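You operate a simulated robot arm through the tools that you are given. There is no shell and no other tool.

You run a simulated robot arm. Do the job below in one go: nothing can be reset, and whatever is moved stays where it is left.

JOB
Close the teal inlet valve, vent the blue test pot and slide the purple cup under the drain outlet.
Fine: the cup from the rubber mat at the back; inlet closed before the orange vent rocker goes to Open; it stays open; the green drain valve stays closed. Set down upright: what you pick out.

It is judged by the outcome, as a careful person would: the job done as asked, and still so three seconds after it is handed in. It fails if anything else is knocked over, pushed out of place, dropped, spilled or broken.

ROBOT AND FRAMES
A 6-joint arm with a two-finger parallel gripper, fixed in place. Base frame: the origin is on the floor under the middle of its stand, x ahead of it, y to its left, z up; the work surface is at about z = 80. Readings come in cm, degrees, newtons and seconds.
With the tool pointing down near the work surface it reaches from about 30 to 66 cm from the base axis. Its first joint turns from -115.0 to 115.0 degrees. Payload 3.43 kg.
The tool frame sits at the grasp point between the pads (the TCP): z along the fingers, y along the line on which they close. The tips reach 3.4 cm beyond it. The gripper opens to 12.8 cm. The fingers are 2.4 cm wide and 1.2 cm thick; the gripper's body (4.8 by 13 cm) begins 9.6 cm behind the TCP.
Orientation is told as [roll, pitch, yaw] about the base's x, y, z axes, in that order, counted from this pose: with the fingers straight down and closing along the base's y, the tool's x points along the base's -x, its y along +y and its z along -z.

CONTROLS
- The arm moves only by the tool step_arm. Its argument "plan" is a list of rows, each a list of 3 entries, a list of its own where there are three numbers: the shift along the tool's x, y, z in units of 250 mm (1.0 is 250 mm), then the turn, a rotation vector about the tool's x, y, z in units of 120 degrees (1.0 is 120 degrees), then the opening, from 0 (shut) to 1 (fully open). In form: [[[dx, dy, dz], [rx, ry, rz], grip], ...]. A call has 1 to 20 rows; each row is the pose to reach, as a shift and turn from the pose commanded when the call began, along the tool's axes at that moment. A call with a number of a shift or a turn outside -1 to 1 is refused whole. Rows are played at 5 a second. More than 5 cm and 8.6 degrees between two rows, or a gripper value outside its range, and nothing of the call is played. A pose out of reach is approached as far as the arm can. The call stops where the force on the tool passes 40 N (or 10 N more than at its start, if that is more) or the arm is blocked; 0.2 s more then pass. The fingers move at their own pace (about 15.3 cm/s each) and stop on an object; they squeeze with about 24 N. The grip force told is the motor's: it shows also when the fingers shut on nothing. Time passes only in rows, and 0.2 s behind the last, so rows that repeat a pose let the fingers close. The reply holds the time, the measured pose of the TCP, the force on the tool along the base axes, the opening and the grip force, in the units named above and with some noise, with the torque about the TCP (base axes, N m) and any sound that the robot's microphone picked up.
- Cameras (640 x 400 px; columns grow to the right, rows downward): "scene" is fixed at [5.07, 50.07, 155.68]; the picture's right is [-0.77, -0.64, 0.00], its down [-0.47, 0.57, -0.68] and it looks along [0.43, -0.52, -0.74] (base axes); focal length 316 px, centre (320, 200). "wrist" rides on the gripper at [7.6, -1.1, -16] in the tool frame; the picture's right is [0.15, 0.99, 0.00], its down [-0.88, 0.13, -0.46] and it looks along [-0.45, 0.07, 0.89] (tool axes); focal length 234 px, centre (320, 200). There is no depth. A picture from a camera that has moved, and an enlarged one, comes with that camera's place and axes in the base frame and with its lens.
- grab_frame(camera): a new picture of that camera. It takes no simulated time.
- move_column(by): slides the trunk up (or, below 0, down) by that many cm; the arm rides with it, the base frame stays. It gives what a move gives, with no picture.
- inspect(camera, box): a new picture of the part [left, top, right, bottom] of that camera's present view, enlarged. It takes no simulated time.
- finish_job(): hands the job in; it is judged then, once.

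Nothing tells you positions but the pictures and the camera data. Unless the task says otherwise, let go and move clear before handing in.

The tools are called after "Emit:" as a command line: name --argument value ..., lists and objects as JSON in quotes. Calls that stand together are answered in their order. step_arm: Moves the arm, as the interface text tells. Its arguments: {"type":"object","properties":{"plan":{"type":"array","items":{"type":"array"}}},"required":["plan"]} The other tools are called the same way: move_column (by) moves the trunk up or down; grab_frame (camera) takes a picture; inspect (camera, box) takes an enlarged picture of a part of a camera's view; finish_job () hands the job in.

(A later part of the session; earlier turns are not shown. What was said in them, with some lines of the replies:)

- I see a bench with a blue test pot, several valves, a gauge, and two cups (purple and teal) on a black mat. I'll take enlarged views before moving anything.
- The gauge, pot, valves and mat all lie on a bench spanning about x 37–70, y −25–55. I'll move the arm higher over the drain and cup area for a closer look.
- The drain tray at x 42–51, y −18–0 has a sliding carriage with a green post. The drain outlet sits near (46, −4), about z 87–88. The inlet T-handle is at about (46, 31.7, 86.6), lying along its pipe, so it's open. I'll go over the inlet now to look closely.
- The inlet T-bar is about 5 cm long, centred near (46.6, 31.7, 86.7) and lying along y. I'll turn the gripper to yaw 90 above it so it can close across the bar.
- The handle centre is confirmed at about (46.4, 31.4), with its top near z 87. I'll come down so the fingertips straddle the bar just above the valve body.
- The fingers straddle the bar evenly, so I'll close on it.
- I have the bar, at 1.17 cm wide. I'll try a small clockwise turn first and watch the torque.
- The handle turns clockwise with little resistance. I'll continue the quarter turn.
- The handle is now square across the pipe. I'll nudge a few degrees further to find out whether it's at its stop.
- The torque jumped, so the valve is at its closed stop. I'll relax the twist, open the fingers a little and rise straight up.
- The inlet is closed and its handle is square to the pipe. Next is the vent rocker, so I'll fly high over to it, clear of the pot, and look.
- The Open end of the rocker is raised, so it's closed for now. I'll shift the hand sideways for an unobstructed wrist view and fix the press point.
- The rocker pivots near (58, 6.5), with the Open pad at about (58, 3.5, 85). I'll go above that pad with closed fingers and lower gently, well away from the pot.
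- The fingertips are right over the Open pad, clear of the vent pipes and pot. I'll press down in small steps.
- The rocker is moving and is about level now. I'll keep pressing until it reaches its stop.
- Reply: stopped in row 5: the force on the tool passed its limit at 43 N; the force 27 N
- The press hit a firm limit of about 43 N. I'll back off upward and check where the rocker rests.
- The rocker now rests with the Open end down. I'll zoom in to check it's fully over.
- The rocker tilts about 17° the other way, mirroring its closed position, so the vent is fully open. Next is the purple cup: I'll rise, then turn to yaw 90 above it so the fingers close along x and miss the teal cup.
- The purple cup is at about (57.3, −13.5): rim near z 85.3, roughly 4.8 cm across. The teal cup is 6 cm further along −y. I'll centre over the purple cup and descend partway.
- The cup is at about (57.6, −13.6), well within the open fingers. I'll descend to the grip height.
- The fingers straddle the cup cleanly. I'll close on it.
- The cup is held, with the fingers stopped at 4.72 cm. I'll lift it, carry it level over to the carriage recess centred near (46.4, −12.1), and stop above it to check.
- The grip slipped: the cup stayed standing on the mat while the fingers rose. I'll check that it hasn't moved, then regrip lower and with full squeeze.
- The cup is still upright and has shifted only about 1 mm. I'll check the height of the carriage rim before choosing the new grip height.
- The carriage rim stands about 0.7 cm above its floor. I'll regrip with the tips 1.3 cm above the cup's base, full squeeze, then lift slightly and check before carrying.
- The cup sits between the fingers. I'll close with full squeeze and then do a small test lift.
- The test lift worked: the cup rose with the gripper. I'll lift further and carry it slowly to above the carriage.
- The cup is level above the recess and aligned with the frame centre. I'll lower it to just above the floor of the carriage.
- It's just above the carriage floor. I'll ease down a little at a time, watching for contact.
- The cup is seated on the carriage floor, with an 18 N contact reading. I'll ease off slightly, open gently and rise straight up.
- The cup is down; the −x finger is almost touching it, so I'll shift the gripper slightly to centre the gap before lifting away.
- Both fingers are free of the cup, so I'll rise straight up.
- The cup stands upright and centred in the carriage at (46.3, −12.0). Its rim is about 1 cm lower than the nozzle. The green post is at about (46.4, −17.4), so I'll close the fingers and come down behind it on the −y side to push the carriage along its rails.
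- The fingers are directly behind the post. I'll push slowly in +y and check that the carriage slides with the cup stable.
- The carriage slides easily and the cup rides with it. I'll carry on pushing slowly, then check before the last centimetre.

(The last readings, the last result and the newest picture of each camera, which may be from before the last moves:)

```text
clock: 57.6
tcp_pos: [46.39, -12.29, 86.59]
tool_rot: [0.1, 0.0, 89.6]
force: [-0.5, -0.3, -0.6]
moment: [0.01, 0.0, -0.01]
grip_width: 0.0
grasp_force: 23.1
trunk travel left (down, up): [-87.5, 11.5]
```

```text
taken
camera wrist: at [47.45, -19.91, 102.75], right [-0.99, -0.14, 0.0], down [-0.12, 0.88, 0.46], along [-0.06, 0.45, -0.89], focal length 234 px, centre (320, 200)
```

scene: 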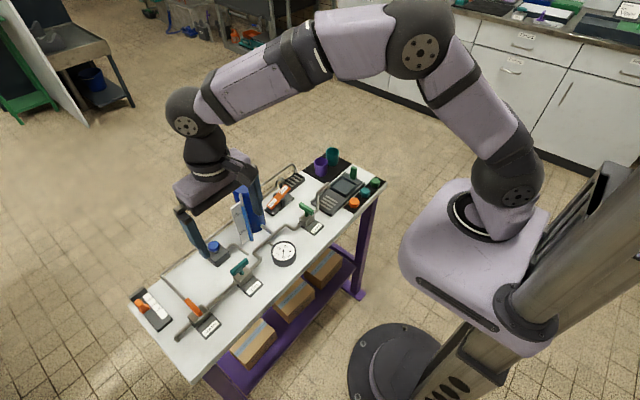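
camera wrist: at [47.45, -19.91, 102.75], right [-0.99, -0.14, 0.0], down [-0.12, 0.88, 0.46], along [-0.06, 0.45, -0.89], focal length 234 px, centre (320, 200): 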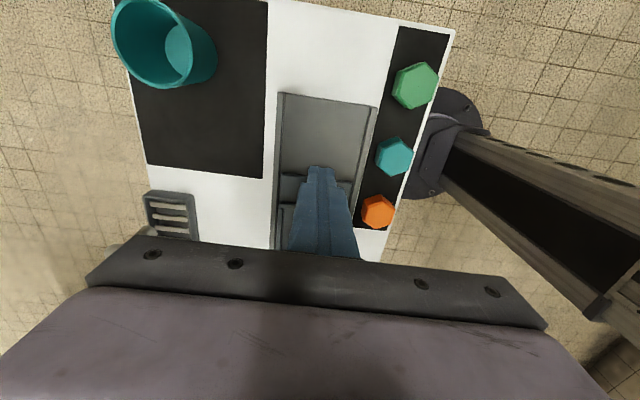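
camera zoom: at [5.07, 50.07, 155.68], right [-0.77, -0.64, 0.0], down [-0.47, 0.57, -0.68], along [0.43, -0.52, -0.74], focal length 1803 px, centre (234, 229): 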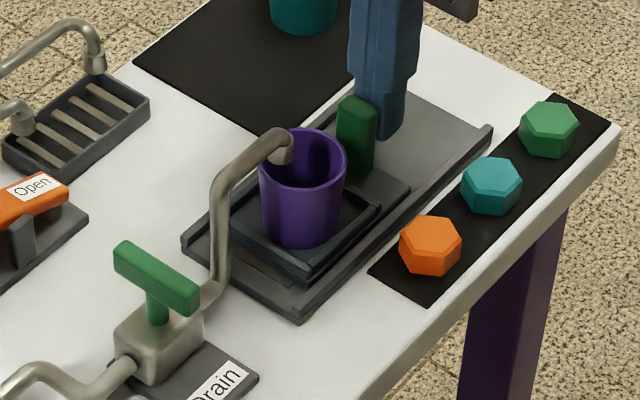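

The cup is just entering under the nozzle, with clearance above its rim. About 1.5 cm to go, in finer steps.

Emit:
step_arm --plan '[[[-0.012, 0, 0], [0, 0, 0], 0], [[-0.024, 0, 0], [0, 0, 0], 0], [[-0.036, 0, 0], [0, 0, 0], 0], [[-0.048, 0, 0], [0, 0, 0], 0], [[-0.056, 0, 0], [0, 0, 0], 0], [[-0.056, 0, 0], [0, 0, 0], 0]]'

Emit:
inspect --camera "scene" --box '[310, 175, 350, 215]'

```text
clock: 59.0
tcp_pos: [46.43, -10.93, 86.75]
tool_rot: [0.0, -0.1, 89.6]
force: [0.4, -0.6, -0.1]
moment: [-0.02, 0.02, 0.06]
grip_width: 0.02
grasp_force: 24.0
trunk travel left (down, up): [-87.5, 11.5]
```

```text
10.00 times, centred on (330, 195) of scene
camera zoom: at [5.07, 50.07, 155.68], right [-0.77, -0.64, 0.0], down [-0.47, 0.57, -0.68], along [0.43, -0.52, -0.74], focal length 3155 px, centre (220, 250)
```

zoom: 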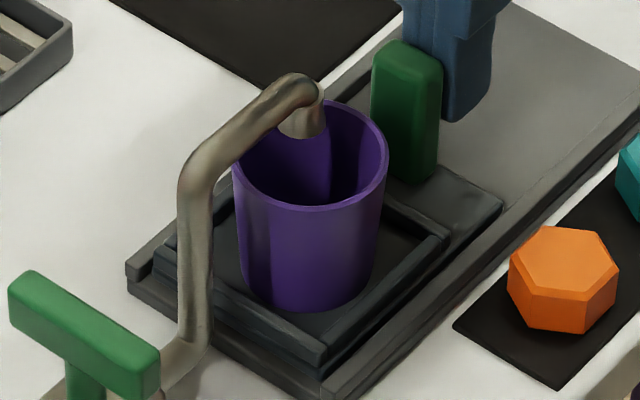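

The cup is nearly centred under the nozzle, within about 3 mm. I'll nudge it another 2 mm or so and see whether I meet the end stop.

Emit:
step_arm --plan '[[[-0.004, 0, 0], [0, 0, 0], 0], [[-0.009, 0, 0], [0, 0, 0], 0], [[-0.009, 0, 0], [0, 0, 0], 0]]'

Emit:
inspect --camera "scene" --box '[310, 175, 350, 215]'

```text
clock: 59.8
tcp_pos: [46.44, -10.52, 86.65]
tool_rot: [0.1, -0.1, 89.6]
force: [-1.0, -0.4, 0.5]
moment: [-0.05, 0.02, 0.02]
grip_width: 0.01
grasp_force: 23.5
trunk travel left (down, up): [-87.5, 11.5]
```

```text
10.00 times, centred on (330, 195) of scene
camera zoom: at [5.07, 50.07, 155.68], right [-0.77, -0.64, 0.0], down [-0.47, 0.57, -0.68], along [0.43, -0.52, -0.74], focal length 3155 px, centre (220, 250)
```

zoom: 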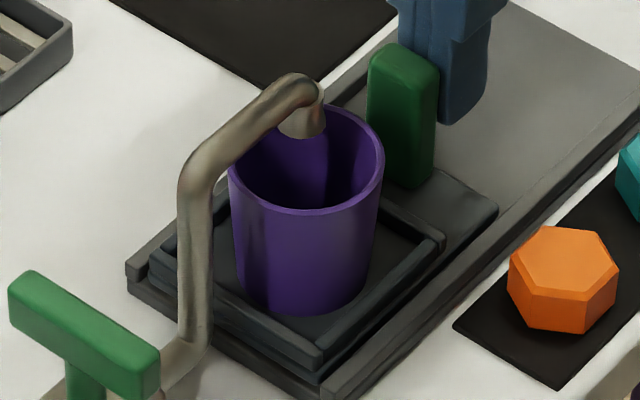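

The cup looks centred under the nozzle. I'll back off from the post, rise, and verify from above.

Emit:
step_arm --plan '[[[0.03, 0, 0], [0, 0, 0], 0], [[0.08, 0, 0], [0, 0, 0], 0], [[0.12, 0, 0], [0, 0, 0], 0], [[0.12, 0, -0.15], [0, 0, 0], 0], [[0.12, 0, -0.33], [0, 0, 0], 0], [[0.12, 0, -0.5], [0, 0, 0], 0], [[0.12, 0, -0.68], [0, 0, 0], 0], [[0.12, 0, -0.68], [0, 0, 0], 0]]'

Emit:
grab_frame --camera "wrist"

Emit:
inspect --camera "scene" --box '[310, 175, 350, 215]'

```text
clock: 61.6
tcp_pos: [46.36, -13.69, 103.8]
tool_rot: [0.1, 0.0, 89.6]
force: [1.0, -0.2, 0.3]
moment: [0.02, 0.01, 0.01]
grip_width: 0.0
grasp_force: 24.2
trunk travel left (down, up): [-87.5, 11.5]
```

```text
taken
camera wrist: at [47.47, -21.33, 119.83], right [-0.99, -0.14, 0.0], down [-0.12, 0.88, 0.46], along [-0.07, 0.45, -0.89], focal length 234 px, centre (320, 200)
```

wrist: 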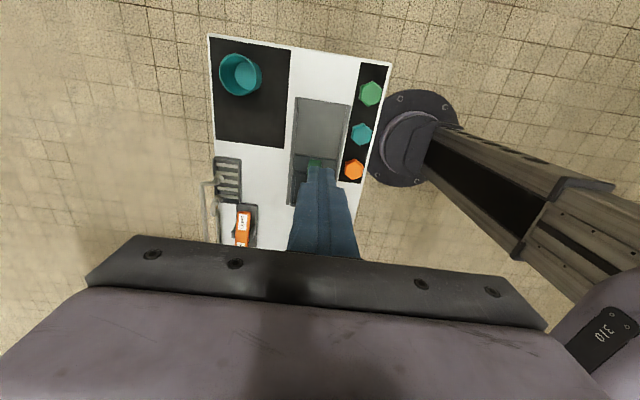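

```text
10.00 times, centred on (330, 195) of scene
camera zoom: at [5.07, 50.07, 155.68], right [-0.77, -0.64, 0.0], down [-0.47, 0.57, -0.68], along [0.43, -0.52, -0.74], focal length 3155 px, centre (220, 250)
```

zoom: 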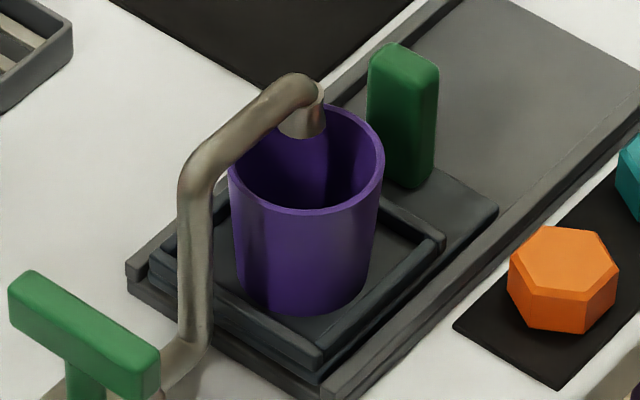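

The carriage stayed put. I'll swing the camera above the nozzle to confirm the alignment from the other direction.

Emit:
step_arm --plan '[[[-0.04, -0.02, 0], [0, 0, 0.068], 0], [[-0.08, -0.05, 0], [0, 0, 0.136], 0], [[-0.12, -0.07, 0], [0, 0, 0.204], 0], [[-0.16, -0.1, 0], [0, 0, 0.272], 0], [[-0.2, -0.12, 0], [0, 0, 0.34], 0], [[-0.24, -0.15, 0], [0, 0, 0.408], 0], [[-0.28, -0.17, 0], [0, 0, 0.476], 0], [[-0.32, -0.2, 0], [0, 0, 0.544], 0], [[-0.36, -0.22, 0], [0, 0, 0.612], 0], [[-0.4, -0.24, 0], [0, 0, 0.68], 0], [[-0.448, -0.264, 0], [0, 0, 0.747], 0], [[-0.448, -0.264, 0], [0, 0, 0.747], 0]]'

Emit:
grab_frame --camera "wrist"

Emit:
inspect --camera "wrist" --box '[260, 40, 380, 140]'

Emit:
grab_frame --camera "scene"

```text
clock: 64.2
tcp_pos: [52.97, -2.58, 103.75]
tool_rot: [0.1, 0.2, -0.1]
force: [-0.1, 0.5, 0.1]
moment: [0.0, -0.01, -0.01]
grip_width: 0.0
grasp_force: 24.4
trunk travel left (down, up): [-87.5, 11.5]
```

```text
taken
camera wrist: at [45.5, -3.66, 119.74], right [-0.14, 0.99, 0.0], down [0.88, 0.13, 0.46], along [0.45, 0.07, -0.89], focal length 234 px, centre (320, 200)
```

wrist: 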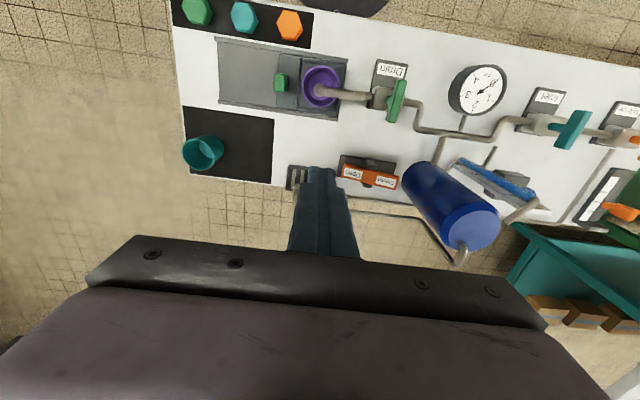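

```text
4.00 times, centred on (320, 90) of wrist
camera zoom: at [45.5, -3.66, 119.74], right [-0.14, 0.99, 0.0], down [0.88, 0.13, 0.46], along [0.45, 0.07, -0.89], focal length 937 px, centre (320, 640)
```

zoom: 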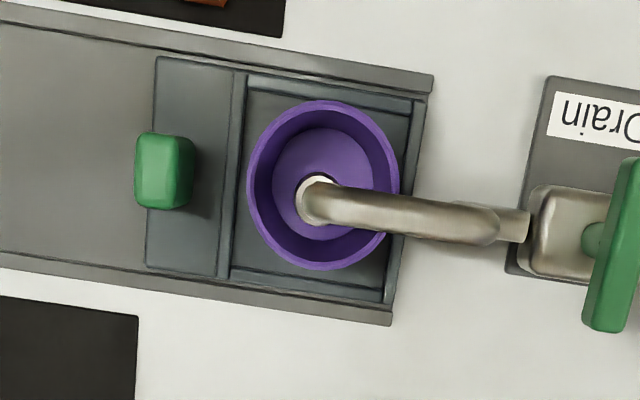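

```text
taken
```

scene: 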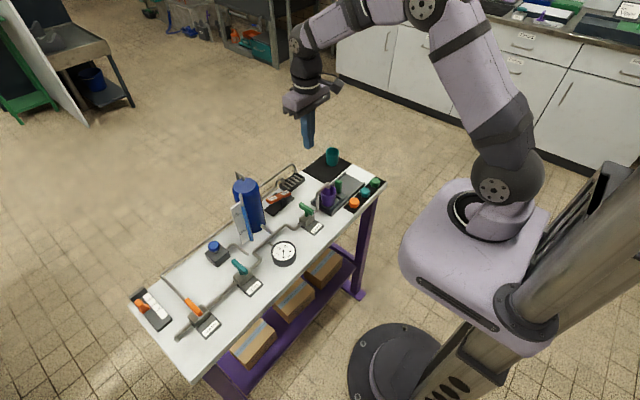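

From overhead, the nozzle is well inside the cup's mouth, about 4 mm off centre. I'll do a last check of all the controls before handing in.

Emit:
inspect --camera "scene" --box '[180, 230, 300, 350]'

Emit:
inspect --camera "scene" --box '[240, 140, 340, 240]'

Emit:
inspect --camera "wrist" --box '[330, 50, 640, 250]'

```text
3.33 times, centred on (240, 290) of scene
camera zoom: at [5.07, 50.07, 155.68], right [-0.77, -0.64, 0.0], down [-0.47, 0.57, -0.68], along [0.43, -0.52, -0.74], focal length 1052 px, centre (587, -100)
```

zoom: 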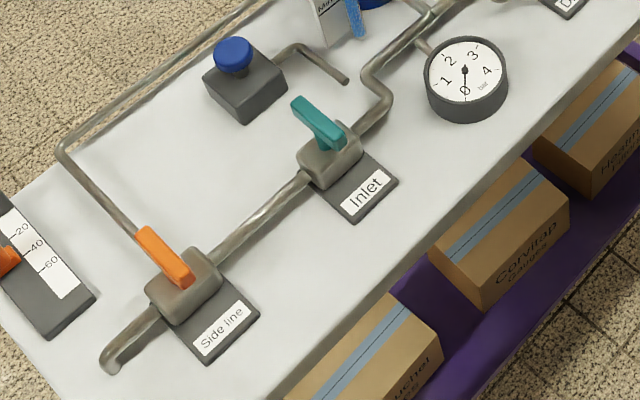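

```text
4.00 times, centred on (290, 190) of scene
camera zoom: at [5.07, 50.07, 155.68], right [-0.77, -0.64, 0.0], down [-0.47, 0.57, -0.68], along [0.43, -0.52, -0.74], focal length 1262 px, centre (440, 240)
```

zoom: 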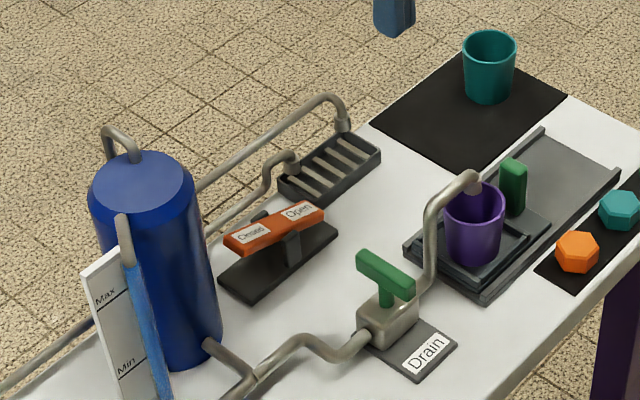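

```text
2.00 times, centred on (485, 150) of wrist
camera zoom: at [45.5, -3.66, 119.74], right [-0.14, 0.99, 0.0], down [0.88, 0.13, 0.46], along [0.45, 0.07, -0.89], focal length 468 px, centre (-10, 300)
```

zoom: 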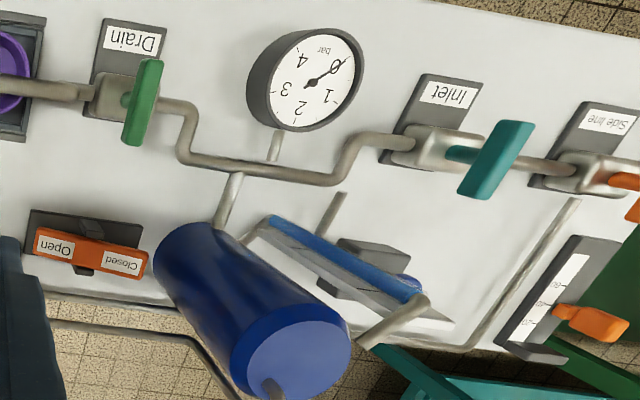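

Everything reads as intended. The inlet handle is square to its pipe and at its closed stop, the vent rocker rests on Open, and the drain handle is untouched. The purple cup stands upright under the nozzle, the teal cup hasn't moved, and the arm is clear, so I'm handing in.

Emit:
finish_job

```text
The job is handed in.
```

The job is done and handed in; I don't have the verdict yet. Everything below comes from the last pictures and force readings.

- **Inlet:** The teal valve was turned a quarter turn clockwise to its closed stop, before I touched the vent.
- **Vent:** The orange rocker was pressed down to its stop at Open and stayed there after I let go. The gauge read 0 bar throughout.
- **Cup:** The purple cup stands upright in the sliding carriage, which I pushed along its rails until the cup was under the drain outlet. The nozzle is over the cup's mouth, about 4 mm off centre, and it clears the rim by about 1 cm. I didn't feel the carriage reach an end stop.
- **Drain and the rest:** I didn't touch the green drain valve, and its handle still sits across its pipe (closed). Nothing else was knocked or moved.

My first grip on the cup slipped. It stayed standing on the mat and shifted only 1–2 mm, and the second grip held. The arm is clear of the bench.
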